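You operate a simulated robot arm through the tools that you are given. There is no shell and no other tool.

The job below is to be done with a simulated robot arm. You get a single attempt, and the scene is never put back.

JOB
Peg the red, white and orange blocks into the block rack; hang the key ring up.
Fine: they are on the blue plate; the key ring goes on the shelf's hook.
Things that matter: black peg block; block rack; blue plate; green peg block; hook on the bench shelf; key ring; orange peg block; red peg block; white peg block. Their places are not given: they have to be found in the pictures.

It is judged by the outcome, as a careful person would: the job done as asked, and still so three seconds after it is handed in. It fails if anything else is knocked over, pushed out of place, dropped, spilled or broken.

ROBOT AND FRAMES
A 7-joint arm with a two-finger parallel gripper, fixed in place. Base frame: the origin is at the foot of the arm, x ahead of it, y to its left, z up; the work surface is at about z = 0.86. Units: m, rad, N and s.
Its first joint turns from -2.304 to 2.304 rad. Payload 3.91 kg.
The TCP is the grasp point between the finger pads, 0.03 m short of the fingertips. In the tool frame z runs along the fingers and y along their closing line. Largest opening 0.11 m; finger width 0.02, thickness 0.01; the body of the gripper, 0.048 by 0.112 m, starts 0.055 m behind the TCP.
Orientation is that of the tool frame in the base frame, as a unit quaternion [x, y, z, w]. With the fingers straight down and closing along the base's y, the tool's x points along the base's -x, its y along +y and its z along -z.

CONTROLS
- The arm moves only by the tool drive_tool. Its argument "steps" is a list of rows, each a list of 7 numbers: the turn, a rotation vector about the tool's x, y, z in units of 8 degrees (1.0 is 8 degrees), then the shift along the tool's x, y, z in units of 20 mm (1.0 is 20 mm), then the closure, from 0 (fully open) to 1 (shut). In form: [[wx, wy, wz, dx, dy, dz, jaw], ...]. A call has 1 to 20 rows; each row shifts and turns the commanded pose from where the row before left it, along the tool's axes as they then stand. A call with a number of a shift or a turn outside -1 to 1 is refused whole. Rows are played at 5 a second. More than 0.05 m and 0.15 rad between two rows, or a gripper value outside its range, and nothing of the call is played. Where a pose cannot be reached the arm comes as near as it can. A force on the tool above 40 N (or 10 N above the force at the start of the call, whichever is more), or a blocked arm, ends the call early, and 0.2 s more pass. The fingers move at their own pace (about 0.108 m/s each) and stop on an object; they squeeze with about 33 N. The grip force told is the motor's: it shows also when the fingers shut on nothing. Time passes only in rows, and 0.2 s behind the last, so rows that do not move let the fingers close. It gives the time, the measured TCP pose, the force on the tool (base axes), the opening and the grip force at its end, in the units of the frame above (readings bear some noise), with the torque about the TCP (base axes, N m) and any sound that the robot's microphone picked up, and new pictures: "views" is both (left out), scene, wrist or none.
- Cameras (640 x 400 px; columns grow to the right, rows downward): "scene" is fixed at [0.2195, 0.6532, 1.4356]; the picture's right is [-0.42, -0.91, 0.00], its down [-0.15, 0.07, -0.99] and it looks along [0.89, -0.42, -0.17] (base axes); focal length 214 px, centre (320, 200). "wrist" rides on the gripper at [0.072, 0.017, -0.103] in the tool frame; the picture's right is [-0.23, 0.97, 0.00], its down [-0.76, -0.18, -0.62] and it looks along [-0.61, -0.14, 0.78] (tool axes); focal length 222 px, centre (320, 200).
- locate(camera, pixels): for up to 12 pixels [column, row] of the newest picture of that camera ("zoom" is the newest enlarged one), the place [x, y, z] in the base frame of the surface seen there, good to about 0.002 m. No time passes.
- close_up(camera, box): a new picture of the part [left, top, right, bottom] of that camera's present view, enlarged. No time passes.
- hand_in(): hands the job in; it is judged then, once.

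Unless the task says otherwise, let go and move clear before handing in.

The tools are called after "Call:" as name(argument=value, ...) on one line, values as JSON. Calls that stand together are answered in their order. drive_tool: Moves the arm, as the interface text tells. Its arguments: {"type":"object","properties":{"steps":{"type":"array"},"views":{"type":"string","enum":["both","scene","wrist","none"]}},"required":["steps"]} The other tools are called the same way: locate (camera, pixels) gives the place of the surface under pixels of a picture; close_up (camera, box) takes an enlarged picture of a part of a camera's view; hand_in () hands the job in.

At the start:

```text
time_s: 0.0
position: [0.4387, 0.5065, 1.3729]
orientation: [0.001, 1.0, -0.001, 0.0]
wrist_force: [-0.8, 0.1, -0.1]
moment: [-0.03, 0.02, 0.0]
finger_gap: 0.11
grip_force: 0.1
```

scene: 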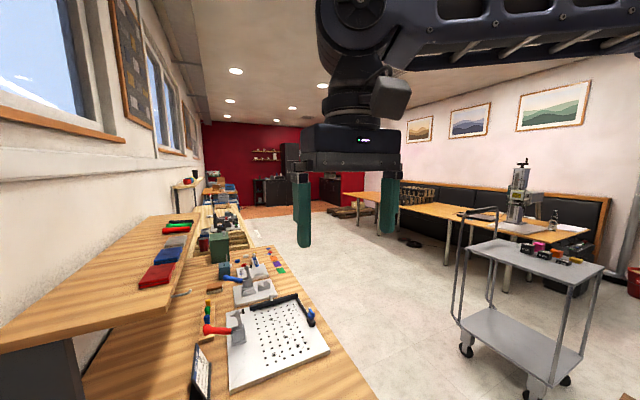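
wrist: 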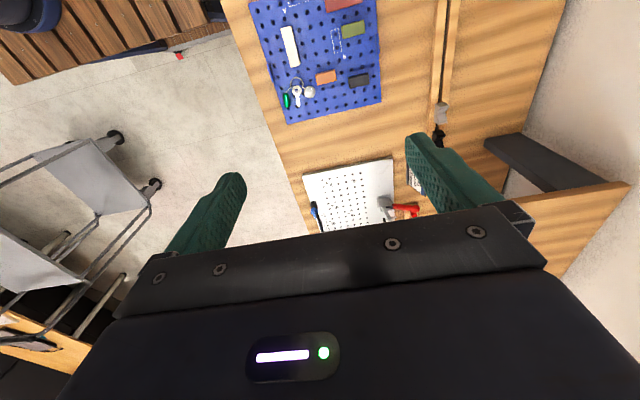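

The wrist picture shows a blue perforated plate around (315,60) with blocks and a key ring near (300,92), and a white perforated plate near (355,195). I'll enlarge both of those and the scene's shelf before moving.

Call:
close_up(camera="wrist", box=[230, 0, 430, 125])

Call:
close_up(camera="scene", box=[130, 200, 340, 400])

Call:
locate(camera="wrist", pixels=[[290, 47], [325, 76], [358, 80], [353, 29], [297, 92], [309, 91], [285, 122], [381, 103], [440, 112], [437, 135], [350, 195], [258, 8]])

```text
3.20 times, centred on (330, 62) of wrist
```

zoom: 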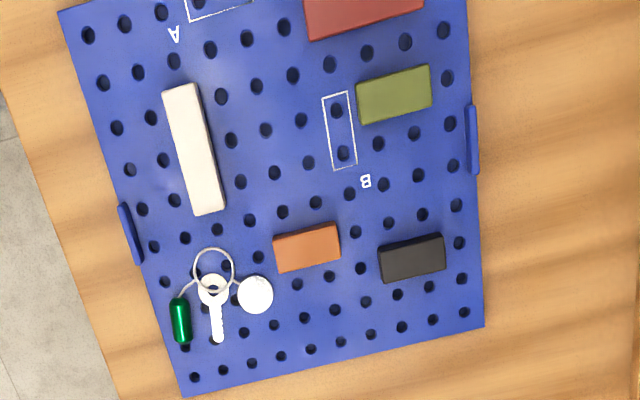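

```text
2.00 times, centred on (235, 300) of scene
```

zoom: 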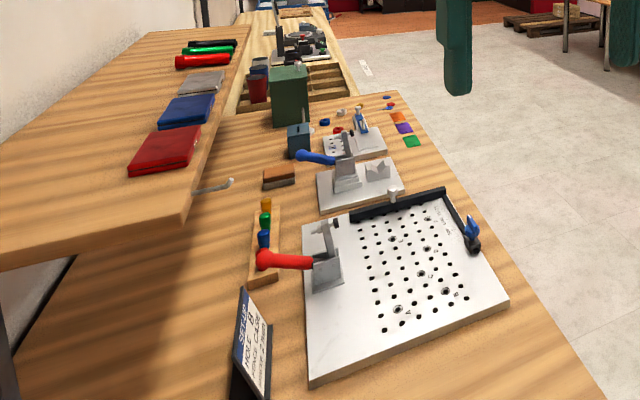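

```text
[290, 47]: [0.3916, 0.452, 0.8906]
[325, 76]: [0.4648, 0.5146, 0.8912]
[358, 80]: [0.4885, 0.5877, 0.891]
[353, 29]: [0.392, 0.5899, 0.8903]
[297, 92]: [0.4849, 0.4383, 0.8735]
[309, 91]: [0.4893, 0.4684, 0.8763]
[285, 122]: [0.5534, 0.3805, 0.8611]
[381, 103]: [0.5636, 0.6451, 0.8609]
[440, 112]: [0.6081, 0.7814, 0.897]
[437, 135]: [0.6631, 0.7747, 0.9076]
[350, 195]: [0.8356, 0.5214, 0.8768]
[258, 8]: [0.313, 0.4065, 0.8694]
```

The enlarged wrist picture shows the white, orange, black and green blocks and part of the red one, plus the key ring. A hook shows in the enlarged scene picture at about (215,185), and I don't see the rack for certain yet. I'll locate the hook and nearby objects, and enlarge the wrist picture's right side.

Call:
locate(camera="zoom", pixels=[[196, 190], [215, 187], [231, 180], [190, 150], [180, 210], [260, 260], [265, 205], [255, 340], [225, 30], [280, 175], [190, 200], [60, 250]])

Call:
close_up(camera="wrist", box=[380, 80, 540, 180])

Call:
close_up(camera="scene", box=[140, 260, 260, 340])

```text
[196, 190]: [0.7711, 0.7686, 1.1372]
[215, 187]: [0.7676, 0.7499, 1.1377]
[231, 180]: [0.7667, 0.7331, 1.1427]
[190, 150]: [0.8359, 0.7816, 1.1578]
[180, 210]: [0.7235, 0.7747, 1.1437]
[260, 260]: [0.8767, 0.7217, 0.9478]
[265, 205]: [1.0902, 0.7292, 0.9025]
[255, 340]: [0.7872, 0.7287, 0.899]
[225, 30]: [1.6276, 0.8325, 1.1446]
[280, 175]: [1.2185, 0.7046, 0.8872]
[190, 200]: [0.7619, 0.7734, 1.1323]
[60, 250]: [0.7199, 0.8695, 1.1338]
```

```text
4.00 times, centred on (460, 130) of wrist
```

zoom: 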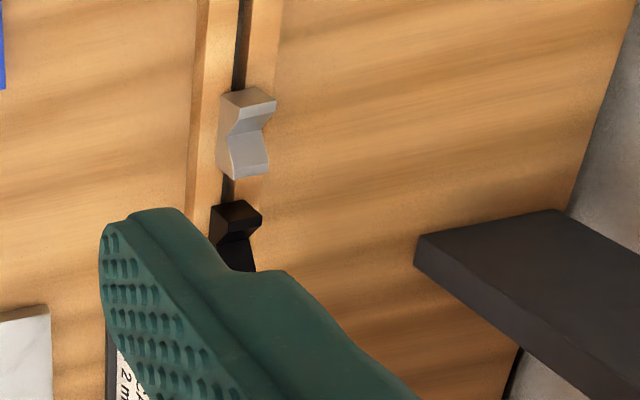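

```text
5.00 times, centred on (200, 300) of scene
```

zoom: 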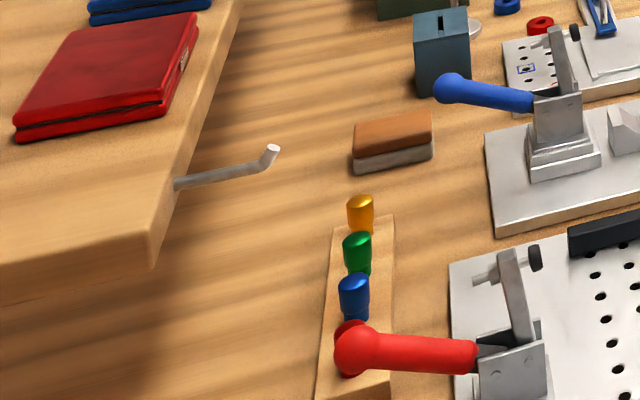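

The hook is a rod with an upturned tip at about (0.77, 0.73–0.77, 1.14). The rack isn't identified yet, so I'll enlarge the trolley and the white plate, and locate the coloured items on the trolley near (540,250).

Call:
close_up(camera="scene", box=[450, 210, 640, 330])

Call:
locate(camera="scene", pixels=[[540, 246], [570, 262], [525, 255], [270, 335], [232, 340], [440, 215]])

Call:
close_up(camera="wrist", box=[270, 140, 430, 240])

Call:
close_up(camera="wrist", box=[0, 120, 200, 245])

```text
3.33 times, centred on (545, 270) of scene
```

zoom: 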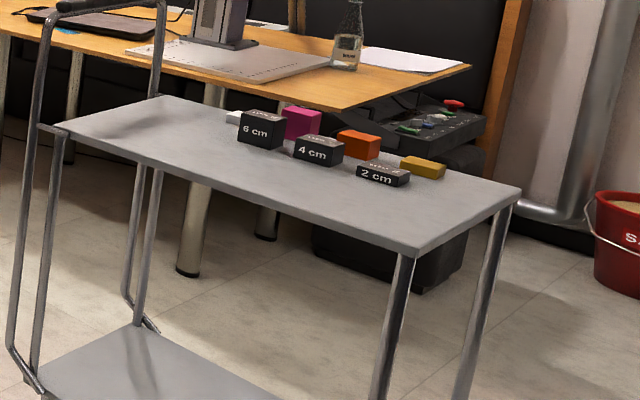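

```text
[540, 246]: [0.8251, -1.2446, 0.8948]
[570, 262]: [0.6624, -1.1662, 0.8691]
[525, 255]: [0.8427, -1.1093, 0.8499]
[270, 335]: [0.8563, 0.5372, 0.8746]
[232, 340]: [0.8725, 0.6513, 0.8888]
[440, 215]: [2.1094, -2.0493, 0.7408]
```

```text
4.00 times, centred on (350, 190) of wrist
```

zoom: 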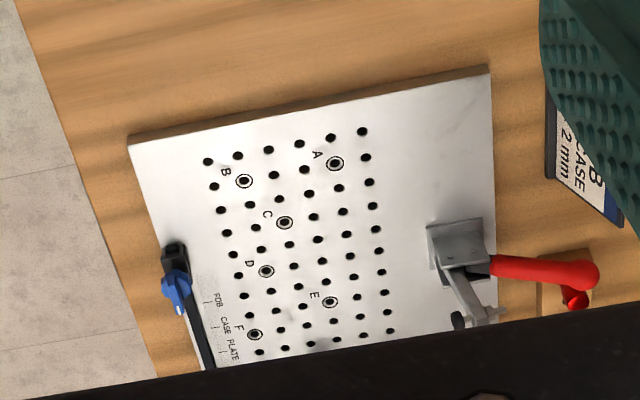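

```text
3.20 times, centred on (100, 182) of wrist
```

zoom: 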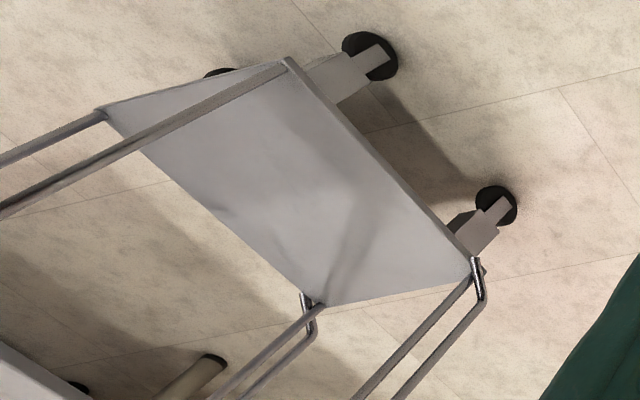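

The trolley at about (0.8, -1.2) is out of reach, and the white plate carries toggle clamps, so the block rack is probably outside both views, nearer the foot of the arm. I'll tilt the tool about its y axis so the wrist camera looks back toward smaller x.

Call:
drive_tool(steps=[[0, 1, 0, 0, 0, 0, 0], [0, 1, 0, 0, 0, 0, 0], [0, 1, 0, 0, 0, 0, 0], [0, 1, 0, 0, 0, 0, 0], [0, 0, 0, 0, 0, 0, 0]])

```text
time_s: 1.2
position: [0.4389, 0.5087, 1.3719]
orientation: [0.0, 0.961, 0.0, -0.276]
wrist_force: [-0.7, 0.3, 0.2]
moment: [-0.03, 0.0, 0.01]
finger_gap: 0.1097
grip_force: 0.1
```

scene: 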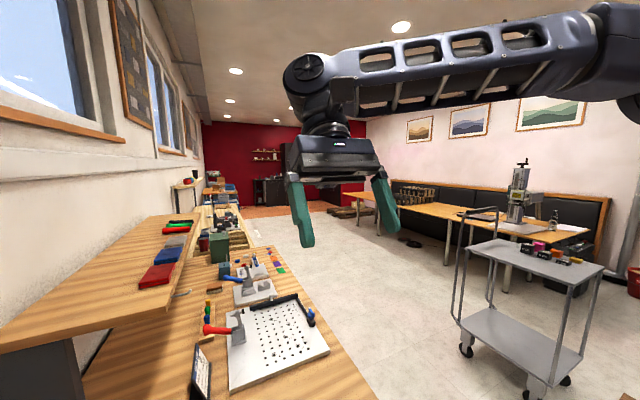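
wrist: 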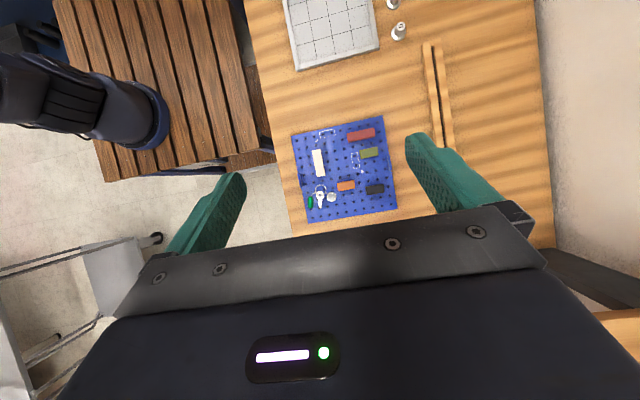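

The whole blue plate is now at about (345,170), and a grey gridded tray sits at about (330,30), which may be the rack. I'll enlarge both and locate the tray.

Call:
locate(camera="wrist", pixels=[[297, 68], [379, 45], [330, 25], [284, 10], [360, 20], [398, 32], [361, 135], [318, 163], [346, 185], [375, 189], [369, 153], [434, 95]])

Call:
close_up(camera="wrist", box=[260, 0, 440, 112])

Call:
close_up(camera="wrist", box=[270, 110, 430, 210])

```text
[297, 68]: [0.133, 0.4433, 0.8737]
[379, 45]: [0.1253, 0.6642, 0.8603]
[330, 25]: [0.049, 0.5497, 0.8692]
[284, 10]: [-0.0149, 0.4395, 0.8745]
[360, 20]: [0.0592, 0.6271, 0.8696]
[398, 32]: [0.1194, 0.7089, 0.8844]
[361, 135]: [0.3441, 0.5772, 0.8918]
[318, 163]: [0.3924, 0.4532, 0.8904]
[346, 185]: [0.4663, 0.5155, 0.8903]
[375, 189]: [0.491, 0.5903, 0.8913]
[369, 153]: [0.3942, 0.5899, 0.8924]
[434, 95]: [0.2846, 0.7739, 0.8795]
```

```text
3.56 times, centred on (350, 56) of wrist
```

zoom: 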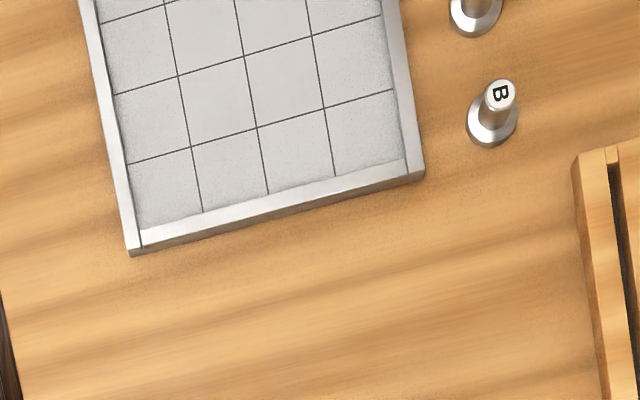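

```text
4.00 times, centred on (350, 160) of wrist
```

zoom: 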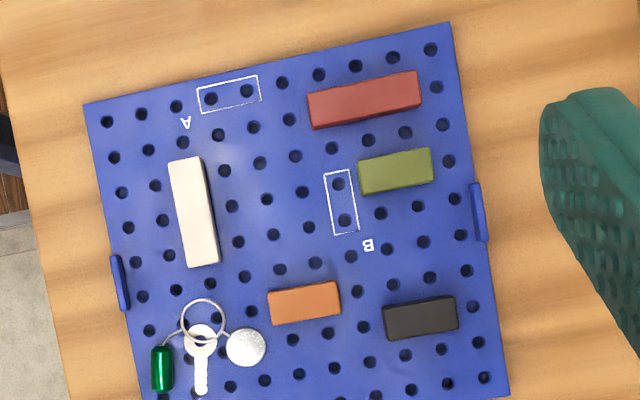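

The grey tray is a shallow grid without holes, so it doesn't look like a peg rack. I'll tilt further to see the bench beyond x = 0.

Call:
drive_tool(steps=[[0, 1, 0, 0, 0, 0, 0], [0, 1, 0, 0, 0, 0, 0], [0, 1, 0, 0, 0, 0, 0], [0, 1, 0, 0, 0, 0, 0], [0, 0, 0, 0, 0, 0, 0]])

```text
time_s: 2.4
position: [0.4382, 0.5073, 1.3714]
orientation: [0.0, 0.848, 0.0, -0.53]
wrist_force: [0.7, -0.6, 0.3]
moment: [0.02, -0.01, 0.03]
finger_gap: 0.1098
grip_force: 0.0
```

scene: 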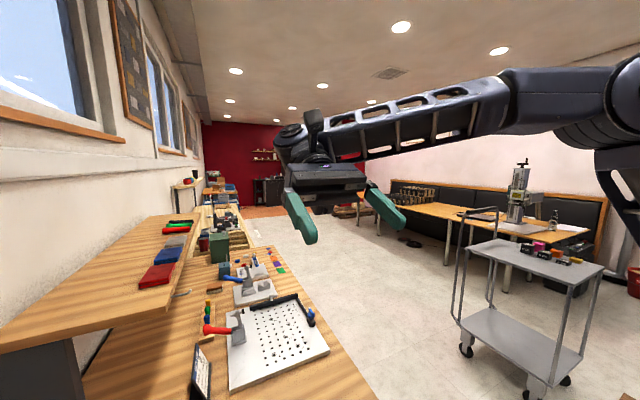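
wrist: 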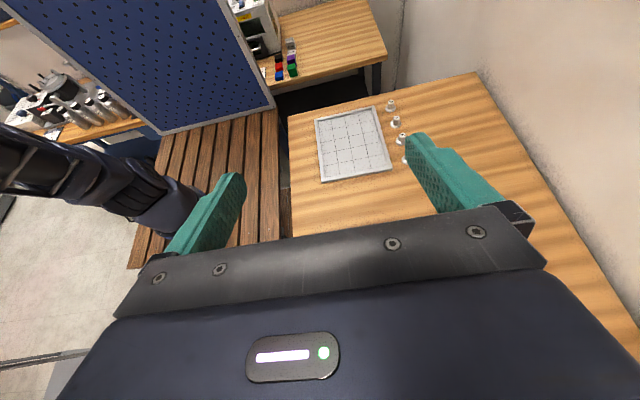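

Behind x = 0 there is only the grid tray near (352,143), small pegs, and an upright blue pegboard, so no rack there. The slotted wooden bar at y of about 0.77 needs a closer look, so I'll un-tilt, move toward +y and come down a little.

Call:
drive_tool(steps=[[0, -1, 0, 0, 0, 0, 0], [0, -1, 0, 0, 0, 0, 0], [0, -1, 0, 0, 0, 0, 0], [0, -1, 0, 0, 0, 0, 0], [0, -1, 0, 0, 1, 0, 0], [0, -1, 0, 0, 1, 0, 0], [0, -1, 0, 0, 1, 0, 0], [0, -1, 0, 0, 1, 0, 0], [0, 0, 0, 0, 1, 1, 0], [0, 0, 0, 0, 0, 1, 0], [0, 0, 0, 0, 0, 1, 0], [0, 0, 0, 0, 0, 1, 0], [0, 0, 0, 0, 0, 1, 0], [0, 0, 0, 0, 0, 0, 0]])

```text
time_s: 5.4
position: [0.4369, 0.6061, 1.2717]
orientation: [0.0, 1.0, 0.0, 0.0]
wrist_force: [-0.7, -0.1, 0.3]
moment: [0.01, 0.02, -0.02]
finger_gap: 0.1102
grip_force: 0.0
```

scene: 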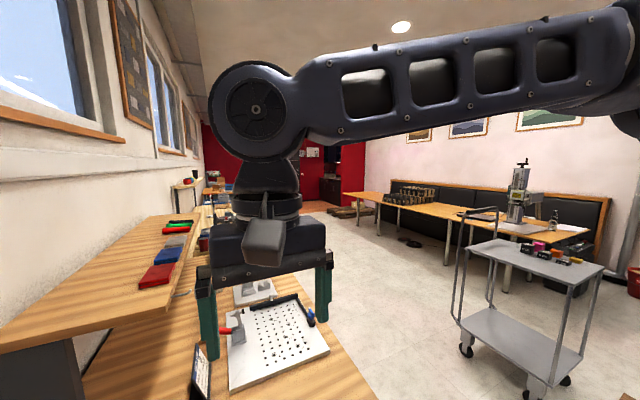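
wrist: 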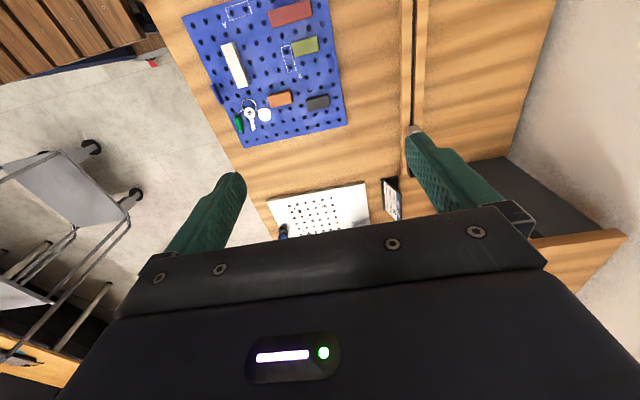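

The right finger hides the rail end at (410,135). I'll shut the fingers to clear the view and look again.

Call:
drive_tool(steps=[[0, 1, 0, 0, 0, 0, 1], [0, 1, 0, 0, 0, 0, 1], [0, 0, 0, 0, 0, 0, 1]], views="wrist")

Call:
close_up(camera="wrist", box=[360, 60, 520, 160])

Call:
close_up(camera="wrist", box=[200, 40, 360, 140])

```text
time_s: 6.2
position: [0.4376, 0.6057, 1.2722]
orientation: [0.001, 0.99, 0.0, -0.14]
wrist_force: [0.3, 0.6, -0.1]
moment: [-0.02, 0.03, 0.01]
finger_gap: 0.0001
grip_force: 32.7
```

wrist: 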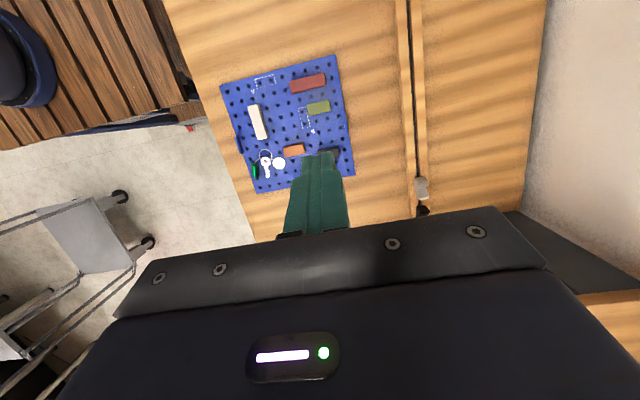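

```text
4.00 times, centred on (440, 110) of wrist
```

zoom: 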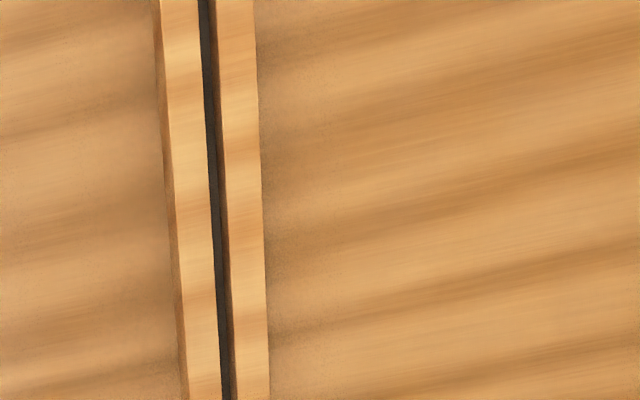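

```text
4.00 times, centred on (280, 90) of wrist
```

zoom: 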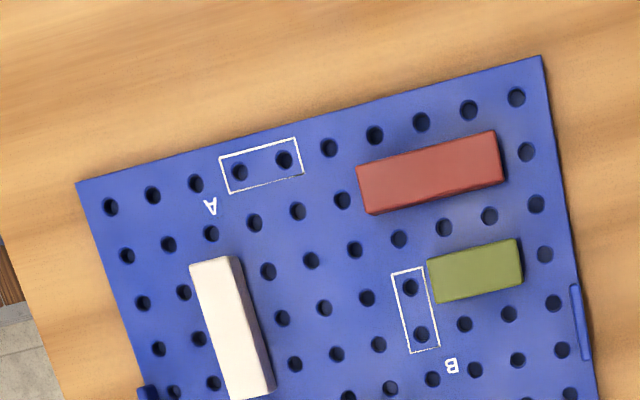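

The bar at (415,90) is just a slotted wooden rail with a grey piece at its end, and I can't confirm it as the rack. I'll yaw the tool about 90 degrees so the wrist camera looks toward -y, to search the rest of the surroundings.

Call:
drive_tool(steps=[[0, -1, 0, 0, 0, 0, 1], [0, -1, 0, 0, 0, 0, 1], [0, 0, 1, 0, -1, -1, 1], [0, 0, 1, 0, 0, -1, 1], [0, 0, 1, 0, 0, -1, 1], [0, 0, 1, 0, 0, -1, 1], [0, 0, 1, 0, 0, 0, 1], [0, 0, 1, 0, 0, 0, 1], [0, 0, 1, 0, 0, 0, 1], [0, 0, 1, 0, 0, 0, 1], [0, 0, 1, 0, 0, 0, 1], [0, 0, 1, 0, 0, 0, 1], [0, 0, 1, 0, 0, 0, 1], [0, 0, 0, 0, 0, 0, 1]])

```text
time_s: 9.2
position: [0.4384, 0.5882, 1.3514]
orientation: [0.696, 0.718, 0.001, -0.001]
wrist_force: [-0.6, -0.7, 0.7]
moment: [-0.04, 0.0, -0.02]
finger_gap: 0.0
grip_force: 33.4
```

scene: 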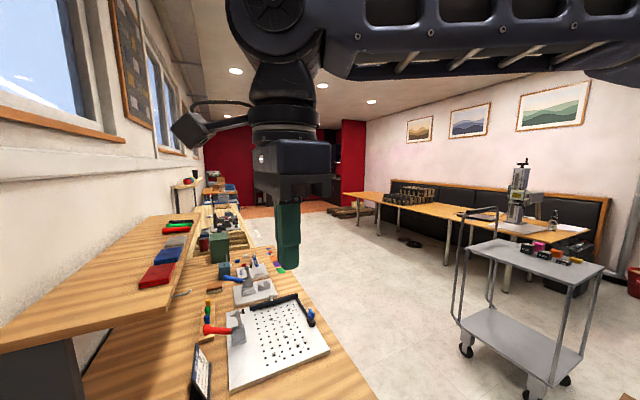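
wrist: 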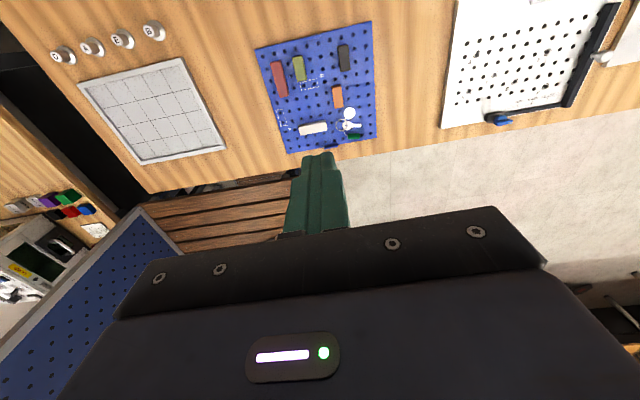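

The picture shows the tray, blue plate and white plate along the bench, but not beyond the arm. I'll tilt up to look toward -y.

Call:
drive_tool(steps=[[0, -1, 0, 0, 0, 0, 1], [0, -1, 0, 0, 0, 0, 1], [0, -1, 0, 0, 0, 0, 1], [0, -1, 0, 0, 0, 0, 1], [0, -1, 0, 0, 0, 0, 1], [0, 0, 0, 0, 0, 0, 1]])

```text
time_s: 10.6
position: [0.4282, 0.5458, 1.3482]
orientation: [0.662, 0.69, -0.201, 0.214]
wrist_force: [0.2, 0.1, 1.0]
moment: [-0.02, 0.02, -0.03]
finger_gap: 0.0002
grip_force: 32.9
out of reach, approached as far as the arm can: row 4, 5
```

scene: 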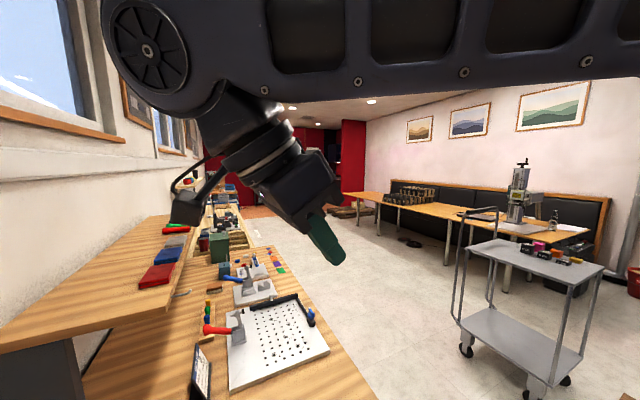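
wrist: 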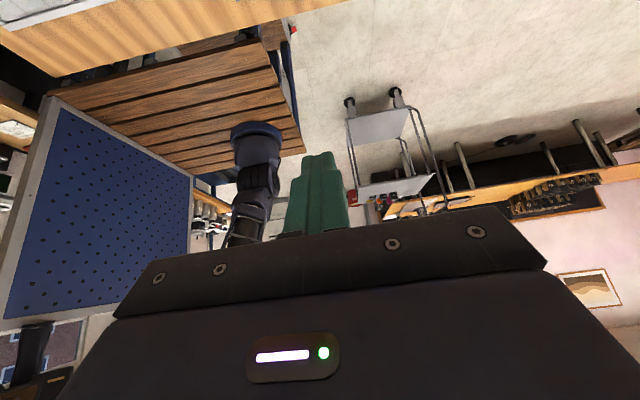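

Nothing else within reach shows up toward -y, only the pegboard panel, the arm and the trolley. I'll undo the tilt and yaw, then go and study the slotted rail and the hook area closely.

Call:
drive_tool(steps=[[0, 1, 0, 0, 0, 0, 1], [0, 1, 0, 0, 0, 0, 1], [0, 1, 0, 0, 0, 0, 1], [0, 1, 0, 0, 0, 0, 1], [0, 1, 0, 0, 0, 0, 1], [0, 0, -1, 0, 0, 0, 1], [0, 0, -1, 0, 0, 0, 1], [0, 0, -1, 0, 0, 0, 1], [0, 0, -1, 0, 0, 0, 1], [0, 0, -1, 0, 0, 0, 1], [0, 0, -1, 0, 0, 0, 1], [0, 0, -1, 0, 0, 0, 1], [0, 0, -1, 0, 0, 0, 1], [0, 0, -1, 0, 0, 0, 1], [0, 0, -1, 0, 0, 0, 1], [0, 0, -1, 0, 0, 0, 1], [0, 0, 0, 0, 0, 0, 1]], views="none")

```text
time_s: 14.2
position: [0.4276, 0.5462, 1.3464]
orientation: [-0.004, 0.999, 0.05, 0.001]
wrist_force: [-0.1, 0.3, -0.4]
moment: [-0.04, 0.03, -0.03]
finger_gap: 0.0001
grip_force: 32.8
```

The tool is nearly vertical again with a small tilt left over, which I'll correct. Then I'll move toward +y and down to view the end of the rail.

Call:
drive_tool(steps=[[0.716, 0, 0.057, -1, 0, 0, 1], [0, 0, 0, 0, 1, 1, 1], [0, 0, 0, 0, 1, 1, 1], [0, 0, 0, 0, 1, 1, 1], [0, 0, 0, 0, 1, 1, 1], [0, 0, 0, 0, 1, 1, 1], [0, 0, 0, 0, 1, 1, 1], [0, 0, 0, 0, 0.7, 1, 1], [0, 0, 0, 0, 0, 1, 1], [0, 0, 0, 0, 0, 1, 1], [0, 0, 0, 0, 0, 1, 1], [0, 0, 0, 0, 0, 0, 1]])

Call:
close_up(camera="wrist", box=[280, 100, 440, 200])

```text
time_s: 16.8
position: [0.4475, 0.6791, 1.1465]
orientation: [0.002, 1.0, 0.0, 0.001]
wrist_force: [0.3, -0.2, 0.2]
moment: [-0.01, 0.02, -0.03]
finger_gap: 0.0002
grip_force: 32.8
```

scene: 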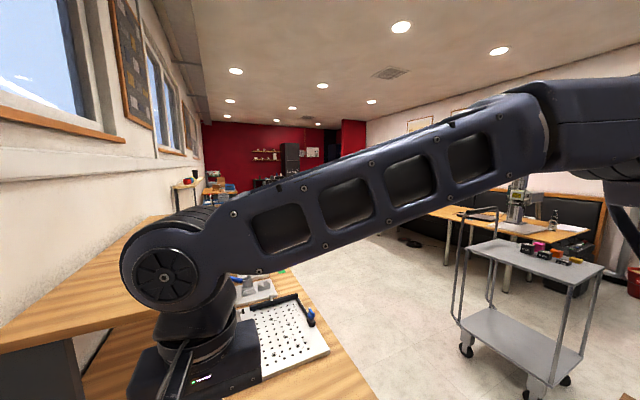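
wrist: 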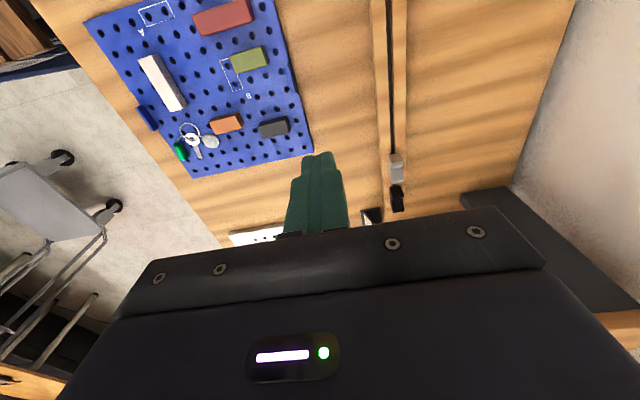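

```text
4.00 times, centred on (360, 150) of wrist
```

zoom: 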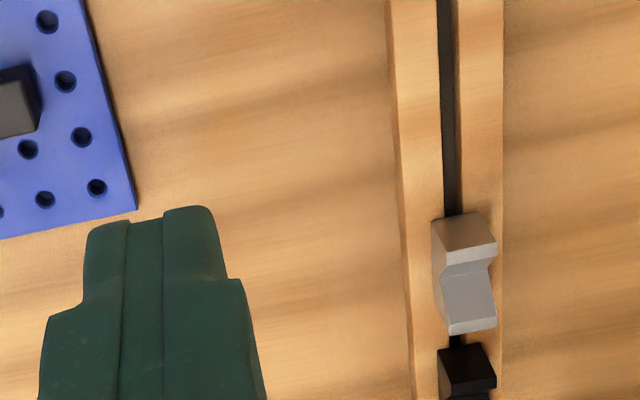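

The rail near (392,90) holds a grey piece with a notch at (395,165) and a black one at (397,195), with no peg holes visible. The area under the shelf is still unseen, so I'll pull back, yaw left and tilt up to look in there.

Call:
drive_tool(steps=[[0, 0, 0, 0, -1, -1, 1], [0, 0, -1, 0, -1, 0, 1], [0, 0, -1, 0, -1, 0, 1], [0, 0, -1, 0, -1, 0, 1], [0, 0, -1, 0, -1, 0, 1], [0, -1, 0, 0, 0, 0, 1], [0, -1, 0, 0, 0, 0, 1], [0, -1, 0, 0, 0, 0, 1], [0, -1, 0, 0, 0, 0, 1], [0, 0, 0, 0, 0, 0, 1]])

```text
time_s: 19.0
position: [0.4649, 0.582, 1.167]
orientation: [-0.265, 0.924, 0.077, 0.266]
wrist_force: [-0.6, 0.5, 0.3]
moment: [0.0, 0.0, 0.01]
finger_gap: 0.0
grip_force: 33.0
```

scene: 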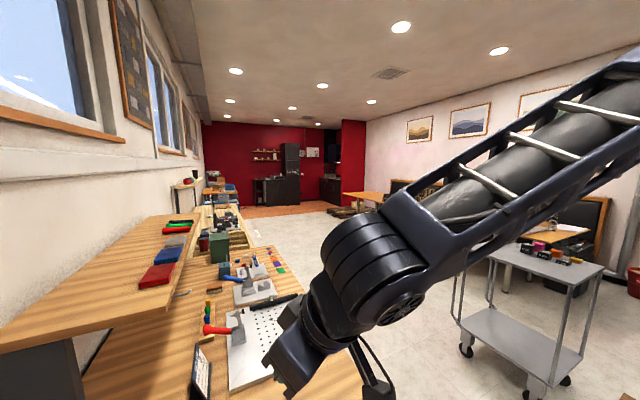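
wrist: 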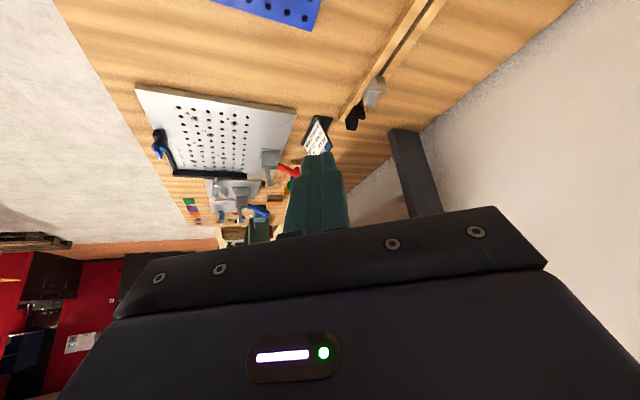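

The under-shelf area seems empty apart from the dark support at (412,170). I'll enlarge the rail's end at (365,100) and the area beneath the shelf.

Call:
close_up(camera="wrist", box=[300, 50, 460, 150])

Call:
close_up(camera="wrist", box=[130, 80, 320, 240])

Call:
close_up(camera="scene", box=[170, 180, 310, 270])

Call:
locate(camera="wrist", pixels=[[375, 85], [372, 100], [355, 105], [352, 125], [405, 50], [345, 110], [385, 65], [410, 140], [380, 180]])

```text
4.00 times, centred on (380, 100) of wrist
```

zoom: 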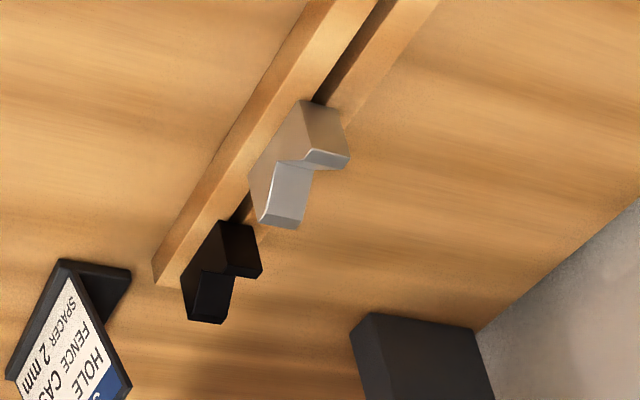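

```text
2.50 times, centred on (225, 160) of wrist
```

zoom: 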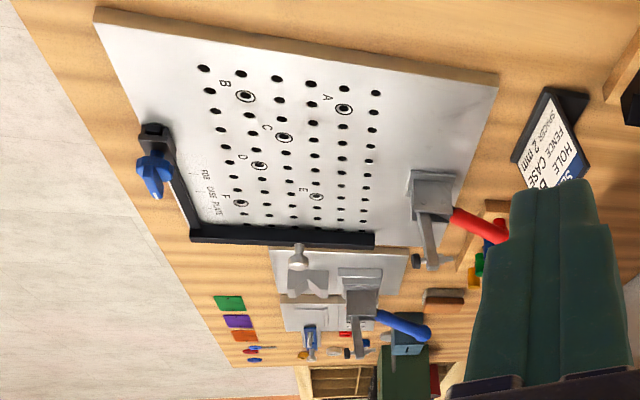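

```text
4.44 times, centred on (240, 225) of scene
```

zoom: 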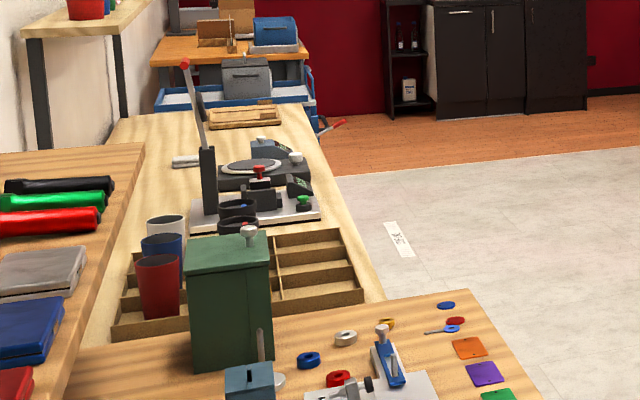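

```text
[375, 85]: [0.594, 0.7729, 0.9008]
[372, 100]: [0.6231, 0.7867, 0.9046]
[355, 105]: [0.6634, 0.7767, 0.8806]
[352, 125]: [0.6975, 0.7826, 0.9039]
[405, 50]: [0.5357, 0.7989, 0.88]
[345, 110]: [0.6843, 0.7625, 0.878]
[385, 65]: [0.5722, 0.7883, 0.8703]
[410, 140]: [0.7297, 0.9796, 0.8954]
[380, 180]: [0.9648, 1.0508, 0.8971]
```

Besides the sign, clamps and rail, nothing under the shelf looks like a peg rack. I'll raise the arm and tilt right back to look past the foot of the arm, at the upright pegboard and anything near it.

Call:
drive_tool(steps=[[0, 1, 0, 0, 0, 0, 1], [0, 1, 0, 0, 0, 0, 1], [0, 1, 0, 0, 0, 0, 1], [0, 1, 0, 0, 0, 0, 1], [0, 0, 0, 0, 0, -1, 1], [0, 0, 0, 0, 0, -1, 1], [0, 0, 0, 0, 0, -1, 1], [0, 0, 0, 0, 0, -1, 1], [0, 0, 0, 0, 0, -1, 1], [0, 0, 0, 0, 0, -1, 1], [0, 1, 0, 0, 0, 0, 1], [0, 1, 0, 0, 0, 0, 1], [0, 1, 0, 0, 0, 0, 1], [0, 1, 0, 0, 0, 0, 1], [0, 1, 0, 0, 0, 0, 1], [0, 1, 0, 0, 0, 0, 1], [0, 1, 0, 0, 0, 0, 1], [0, 1, 0, 0, 0, 0, 1], [0, 1, 0, 0, 0, 0, 1], [0, 0, 0, 0, 0, 0, 1]])

```text
time_s: 23.2
position: [0.437, 0.5302, 1.2786]
orientation: [-0.233, 0.867, -0.12, -0.425]
wrist_force: [-0.7, -0.9, 1.5]
moment: [-0.03, -0.05, 0.01]
finger_gap: 0.0
grip_force: 32.9
out of reach, approached as far as the arm can: row 16, 17, 18, 19
```

scene: 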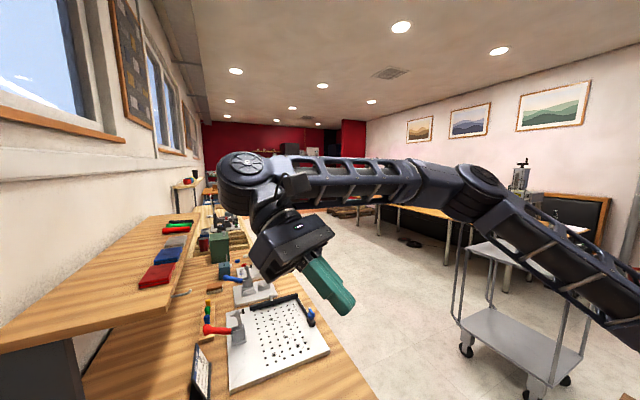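
wrist: 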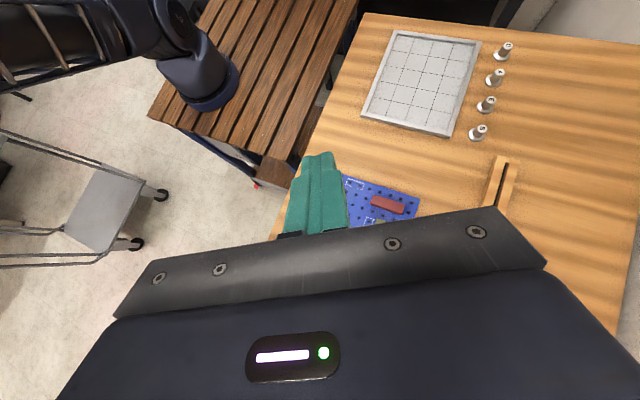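

This view shows the whole near part of the bench: the grid tray at (420,80), four lettered pegs, the blue plate and the rail's near end at (500,180). I'll enlarge each to judge which one could be the block rack.

Call:
close_up(camera="wrist", box=[350, 20, 530, 140])

Call:
close_up(camera="wrist", box=[330, 140, 530, 240])

Call:
locate(camera="wrist", pixels=[[397, 35], [478, 44], [446, 133], [365, 112], [420, 80], [503, 45], [478, 126], [498, 175], [492, 180], [512, 185]])

```text
3.33 times, centred on (440, 80) of wrist
```

zoom: 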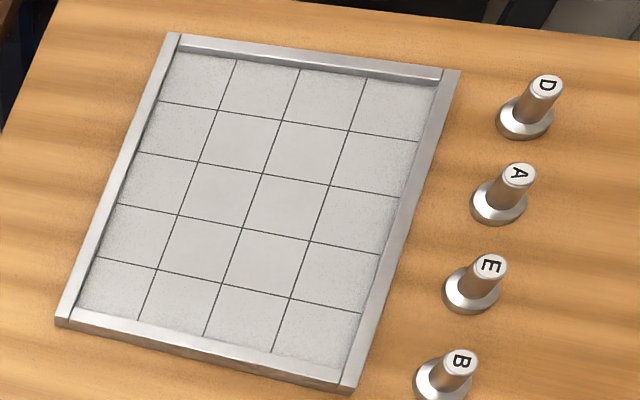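

```text
3.20 times, centred on (430, 190) of wrist
```

zoom: 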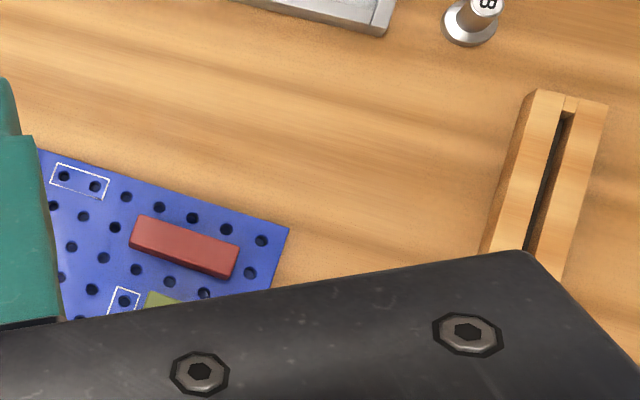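

```text
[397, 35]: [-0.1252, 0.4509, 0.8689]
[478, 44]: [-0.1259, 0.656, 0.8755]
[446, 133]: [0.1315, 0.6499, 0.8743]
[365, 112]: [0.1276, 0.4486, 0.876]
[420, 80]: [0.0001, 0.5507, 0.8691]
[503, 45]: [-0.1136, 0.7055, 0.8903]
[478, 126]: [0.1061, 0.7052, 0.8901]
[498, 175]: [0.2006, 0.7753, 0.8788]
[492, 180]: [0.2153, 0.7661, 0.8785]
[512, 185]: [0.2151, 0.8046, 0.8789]
```

The rail at y of about 0.765–0.805, running from x of about 0.20 to 0.69, is a wooden bar with a long slot. It is the only reachable thing that could take pegs, so I'll measure its slot in the enlarged picture.

Call:
locate(camera="zoom", pixels=[[536, 93], [605, 105], [565, 103], [540, 160], [550, 165], [546, 190], [551, 190], [558, 192], [580, 180], [543, 220], [500, 200], [590, 190]])

```text
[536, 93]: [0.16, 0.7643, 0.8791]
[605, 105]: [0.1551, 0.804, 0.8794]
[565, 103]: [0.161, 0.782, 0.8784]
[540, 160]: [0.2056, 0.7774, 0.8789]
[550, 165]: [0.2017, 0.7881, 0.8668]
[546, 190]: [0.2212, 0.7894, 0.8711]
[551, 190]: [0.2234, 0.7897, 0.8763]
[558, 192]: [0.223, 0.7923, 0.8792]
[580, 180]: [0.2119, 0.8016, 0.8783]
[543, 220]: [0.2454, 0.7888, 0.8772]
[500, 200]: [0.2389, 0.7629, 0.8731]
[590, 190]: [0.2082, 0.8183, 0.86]
```

The slot is about 10–11 mm wide at y of about 0.785 and the rail top is at z = 0.879, so I take it as the rack and will check a block's underside when lifting. I'll straighten the tool, open the fingers and view the blue plate from above.

Call:
drive_tool(steps=[[0, -1, 0, 0, 0, 0, 1], [0, -1, 0, 0, 0, 0, 1], [0, -1, 0, 0, 0, 0, 0.6], [0, -1, 0, 0, 0, 0, 0.3], [0, -1, 0, 0, 0, 0, 0], [0, -1, 0, 0, 0, 0, 0], [0, -0.55, 1, 0, 0, 0, 0], [0, 0, 1, 0, 0, 0, 0], [0, 0, 1, 0, 0, 0, 0], [0, 0, 0.8, 0, 0, 0, 0], [0, 0, 0, 0, 0, 0, 0]])

```text
refused: row 7 steps farther than a row can; nothing moved
```

Call:
drive_tool(steps=[[0, -1, 0, 0, 0, 0, 1], [0, -1, 0, 0, 0, 0, 1], [0, -1, 0, 0, 0, 0, 0.6], [0, -1, 0, 0, 0, 0, 0.3], [0, -1, 0, 0, 0, 0, 0], [0, -1, 0, 0, 0, 0, 0], [0, -0.55, 0, 0, 0, 0, 0], [0, 0, 1, 0, 0, 0, 0], [0, 0, 1, 0, 0, 0, 0], [0, 0, 1, 0, 0, 0, 0], [0, 0, 0.76, 0, 0, 0, 0], [0, 0, 0, 0, 0, 0, 0]])

```text
time_s: 25.8
position: [0.4365, 0.5307, 1.2791]
orientation: [-0.002, 1.0, -0.003, 0.004]
wrist_force: [0.0, 0.3, -0.3]
moment: [-0.06, 0.01, -0.05]
finger_gap: 0.1097
grip_force: 0.1
```

scene: 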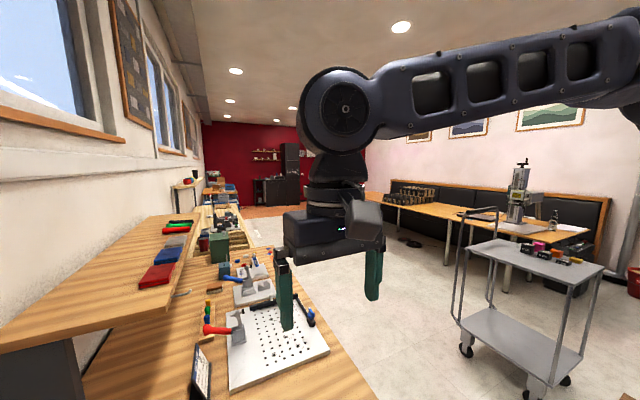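
wrist: 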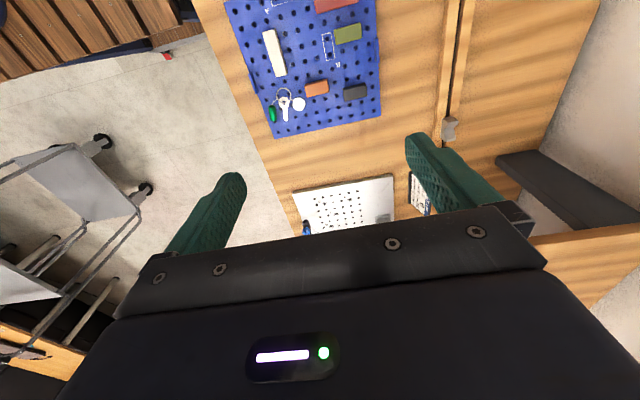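

The tool is vertical and open at (0.437, 0.531, 1.279). I'll move back to x of about 0.34 and down to 1.14 to see the whole blue plate closely.

Call:
drive_tool(steps=[[0, 0, 0, 1, 0, 0, 0], [0, 0, 0, 1, 0, 1, 0], [0, 0, 0, 1, 0, 1, 0], [0, 0, 0, 1, -0.5, 1, 0], [0, 0, 0, 1, -0.5, 1, 0], [0, 0, 0, 0, 0, 1, 0], [0, 0, 0, 0, 0, 1, 0], [0, 0, 0, 0, 0, 1, 0], [0, 0, 0, 0, 0, 0, 0]])

Call:
close_up(camera="wrist", box=[200, 0, 440, 150])

```text
time_s: 27.8
position: [0.3363, 0.5087, 1.1356]
orientation: [-0.003, 1.0, -0.004, 0.003]
wrist_force: [0.4, 0.3, 0.1]
moment: [-0.03, 0.01, -0.02]
finger_gap: 0.1098
grip_force: 0.0
```

scene: 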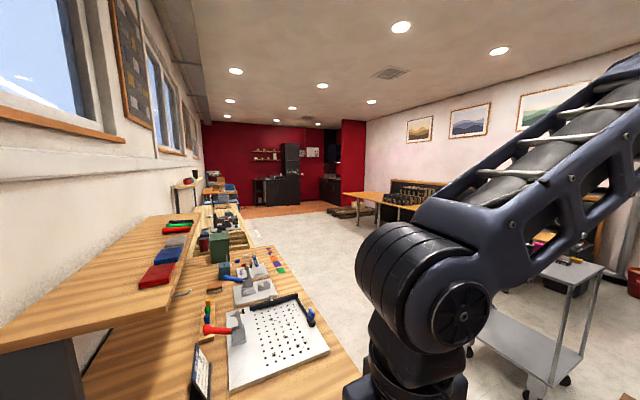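
wrist: 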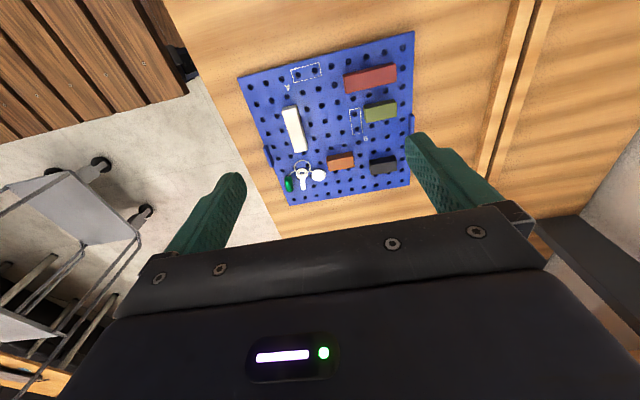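

```text
2.67 times, centred on (320, 75) of wrist
```

zoom: 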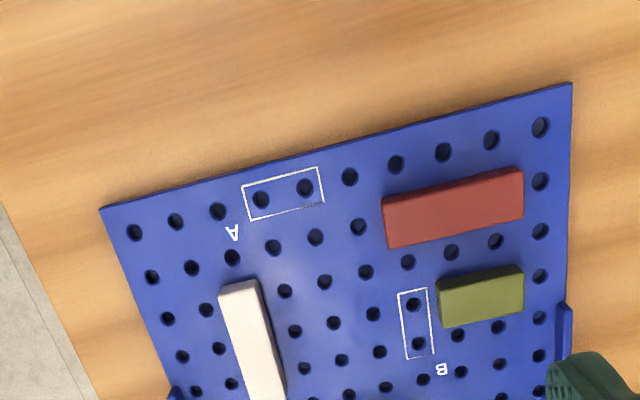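

The red, green and white blocks are clear in the enlargement, with red around (453,208). I'll enlarge more and locate the corners of each block.

Call:
close_up(camera="wrist", box=[330, 50, 426, 110])

Call:
locate(camera="wrist", pixels=[[345, 77], [395, 67], [396, 80], [346, 91], [371, 78], [283, 108], [294, 105], [305, 150], [296, 152], [294, 128], [341, 162], [380, 75]])

Call:
close_up(camera="wrist", box=[260, 95, 420, 205])

```text
6.67 times, centred on (378, 80) of wrist
```

zoom: 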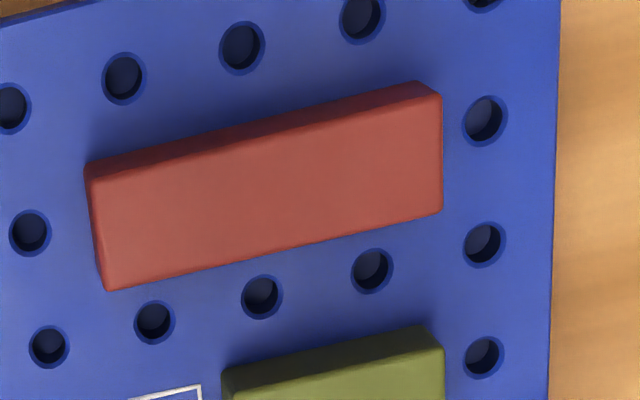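

```text
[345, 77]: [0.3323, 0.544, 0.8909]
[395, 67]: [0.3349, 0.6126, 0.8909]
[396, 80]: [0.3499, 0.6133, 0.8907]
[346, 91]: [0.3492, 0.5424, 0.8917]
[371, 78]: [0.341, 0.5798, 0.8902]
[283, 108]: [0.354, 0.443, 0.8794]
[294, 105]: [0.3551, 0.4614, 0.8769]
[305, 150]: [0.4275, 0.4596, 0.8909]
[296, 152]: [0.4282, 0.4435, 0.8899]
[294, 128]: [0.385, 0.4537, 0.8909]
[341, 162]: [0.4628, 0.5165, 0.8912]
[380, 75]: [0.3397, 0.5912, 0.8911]
```

```text
3.64 times, centred on (340, 150) of wrist
```

zoom: 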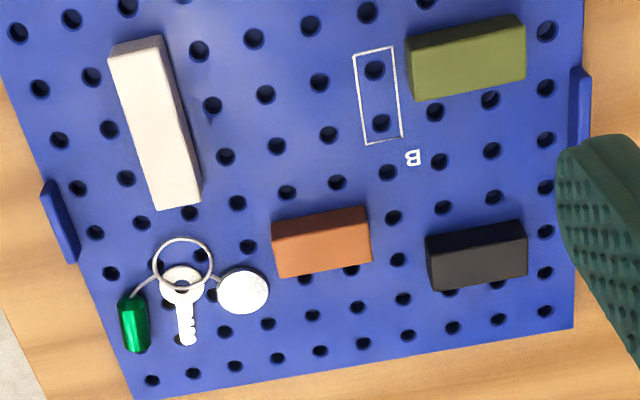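

The blocks lie square to the base axes: red spans x 0.331–0.351 and y 0.542–0.615, so about 72 x 20 mm, with its top at z = 0.891. I'll go above it with the tool yawed 90 degrees and the fingers partly closed, then check before descending.

Call:
drive_tool(steps=[[-0.057, 0.043, 0.043, -0.24, 1, 0, 0.4], [0, 0, 0, 0, 1, 0, 0.636], [0, 0, 0, 0, 1, 0, 0.636], [0, 0, 0, 0, 0.5, 0, 0.636], [0, 0, 1, 0, 0, 1, 0.636], [0, 0, 1, 0, 0, 1, 0.636], [0, 0, 1, 0, 0, 1, 0.636], [0, 0, 1, 0, 0, 1, 0.636], [0, 0, 1, 0, 0, 1, 0.636], [0, 0, 1, 0, 0, 1, 0.636], [0, 0, 1, 0, 0, 0, 0.636], [0, 0, 1, 0, 0, 0, 0.636], [0, 0, 1, 0, 0, 0, 0.636], [0, 0, 1, 0, 0, 0, 0.636], [0, 0, 1, 0, 0, 0, 0.636], [0, 0, 0.25, 0, 0, 0, 0.636], [0, 0, 0, 0, 0, 0, 0.636]])

Call:
locate(camera="scene", pixels=[[182, 292]])

```text
time_s: 31.4
position: [0.3415, 0.5789, 1.0167]
orientation: [0.707, 0.707, 0.0, 0.0]
wrist_force: [-0.1, -0.2, 0.2]
moment: [0.01, -0.03, 0.01]
finger_gap: 0.0402
grip_force: 0.0
```

scene: 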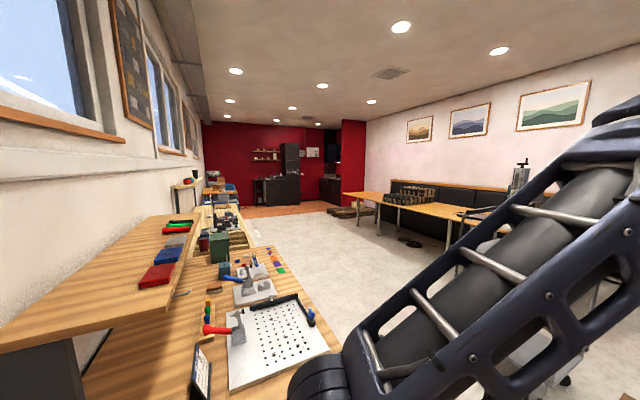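
wrist: 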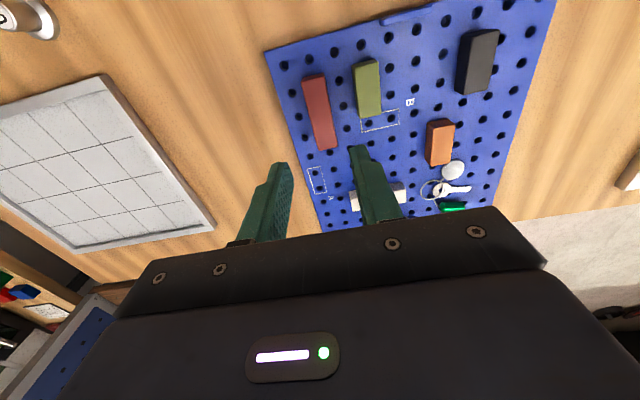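

```text
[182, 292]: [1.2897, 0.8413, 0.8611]
```

The tool sits at (0.3415, 0.579, 1.017), straight above the red block seen at (320,110). I'll locate the block and plate here before descending.

Call:
close_up(camera="wrist", box=[260, 40, 420, 165])

Call:
locate(camera="wrist", pixels=[[305, 77], [325, 75], [338, 145], [318, 150], [320, 110], [346, 100], [292, 90], [357, 64], [377, 62], [440, 140], [478, 62], [452, 169]])

```text
3.20 times, centred on (340, 102) of wrist
```

zoom: 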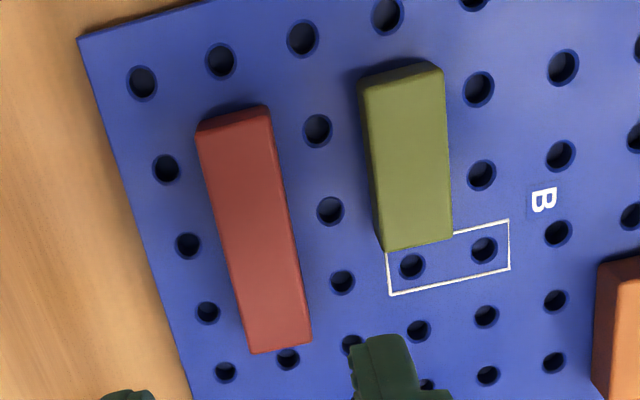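

```text
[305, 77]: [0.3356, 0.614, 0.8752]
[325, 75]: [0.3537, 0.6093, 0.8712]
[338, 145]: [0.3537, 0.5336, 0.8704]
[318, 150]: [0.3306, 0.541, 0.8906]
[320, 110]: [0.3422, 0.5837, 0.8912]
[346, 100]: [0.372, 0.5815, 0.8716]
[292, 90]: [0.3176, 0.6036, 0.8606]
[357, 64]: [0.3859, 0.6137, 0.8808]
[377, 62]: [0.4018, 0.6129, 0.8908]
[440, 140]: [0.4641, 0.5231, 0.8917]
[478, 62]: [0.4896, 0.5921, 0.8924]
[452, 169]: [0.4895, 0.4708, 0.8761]
```

The plate top is at z = 0.871 and the red block is centred at about (0.341, 0.579). I'll lower to TCP z of about 0.905 and grip.

Call:
drive_tool(steps=[[0, 0, 0, 0, 0, 1, 0.636], [0, 0, 0, 0, 0, 1, 0.636], [0, 0, 0, 0, 0, 1, 0.636], [0, 0, 0, 0, 0, 1, 0.636], [0, 0, 0, 0, 0, 1, 0.636], [0, 0, 0, 0, 0, 0.6, 0.636], [0, 0, 0, 0, 0, 0, 0.636], [0, 0, 0, 0, 0, 0, 0.9], [0, 0, 0, 0, 0, 0, 0.9], [0, 0, 0, 0, 0, 0, 0.9]], views="wrist")

```text
time_s: 33.6
position: [0.3413, 0.58, 0.9073]
orientation: [0.707, 0.707, 0.0, 0.0]
wrist_force: [0.1, 0.8, -0.4]
moment: [-0.02, 0.02, -0.04]
finger_gap: 0.0215
grip_force: 32.9
```

wrist: 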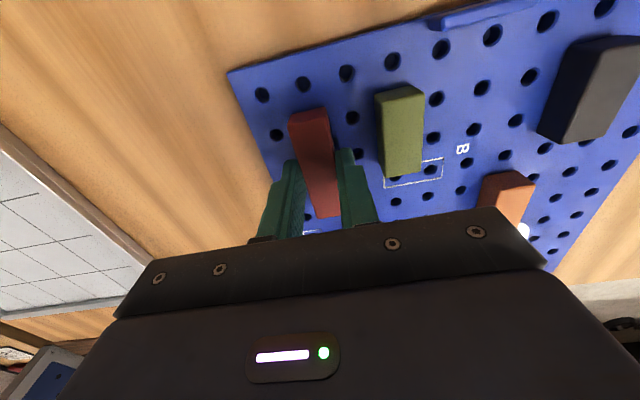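

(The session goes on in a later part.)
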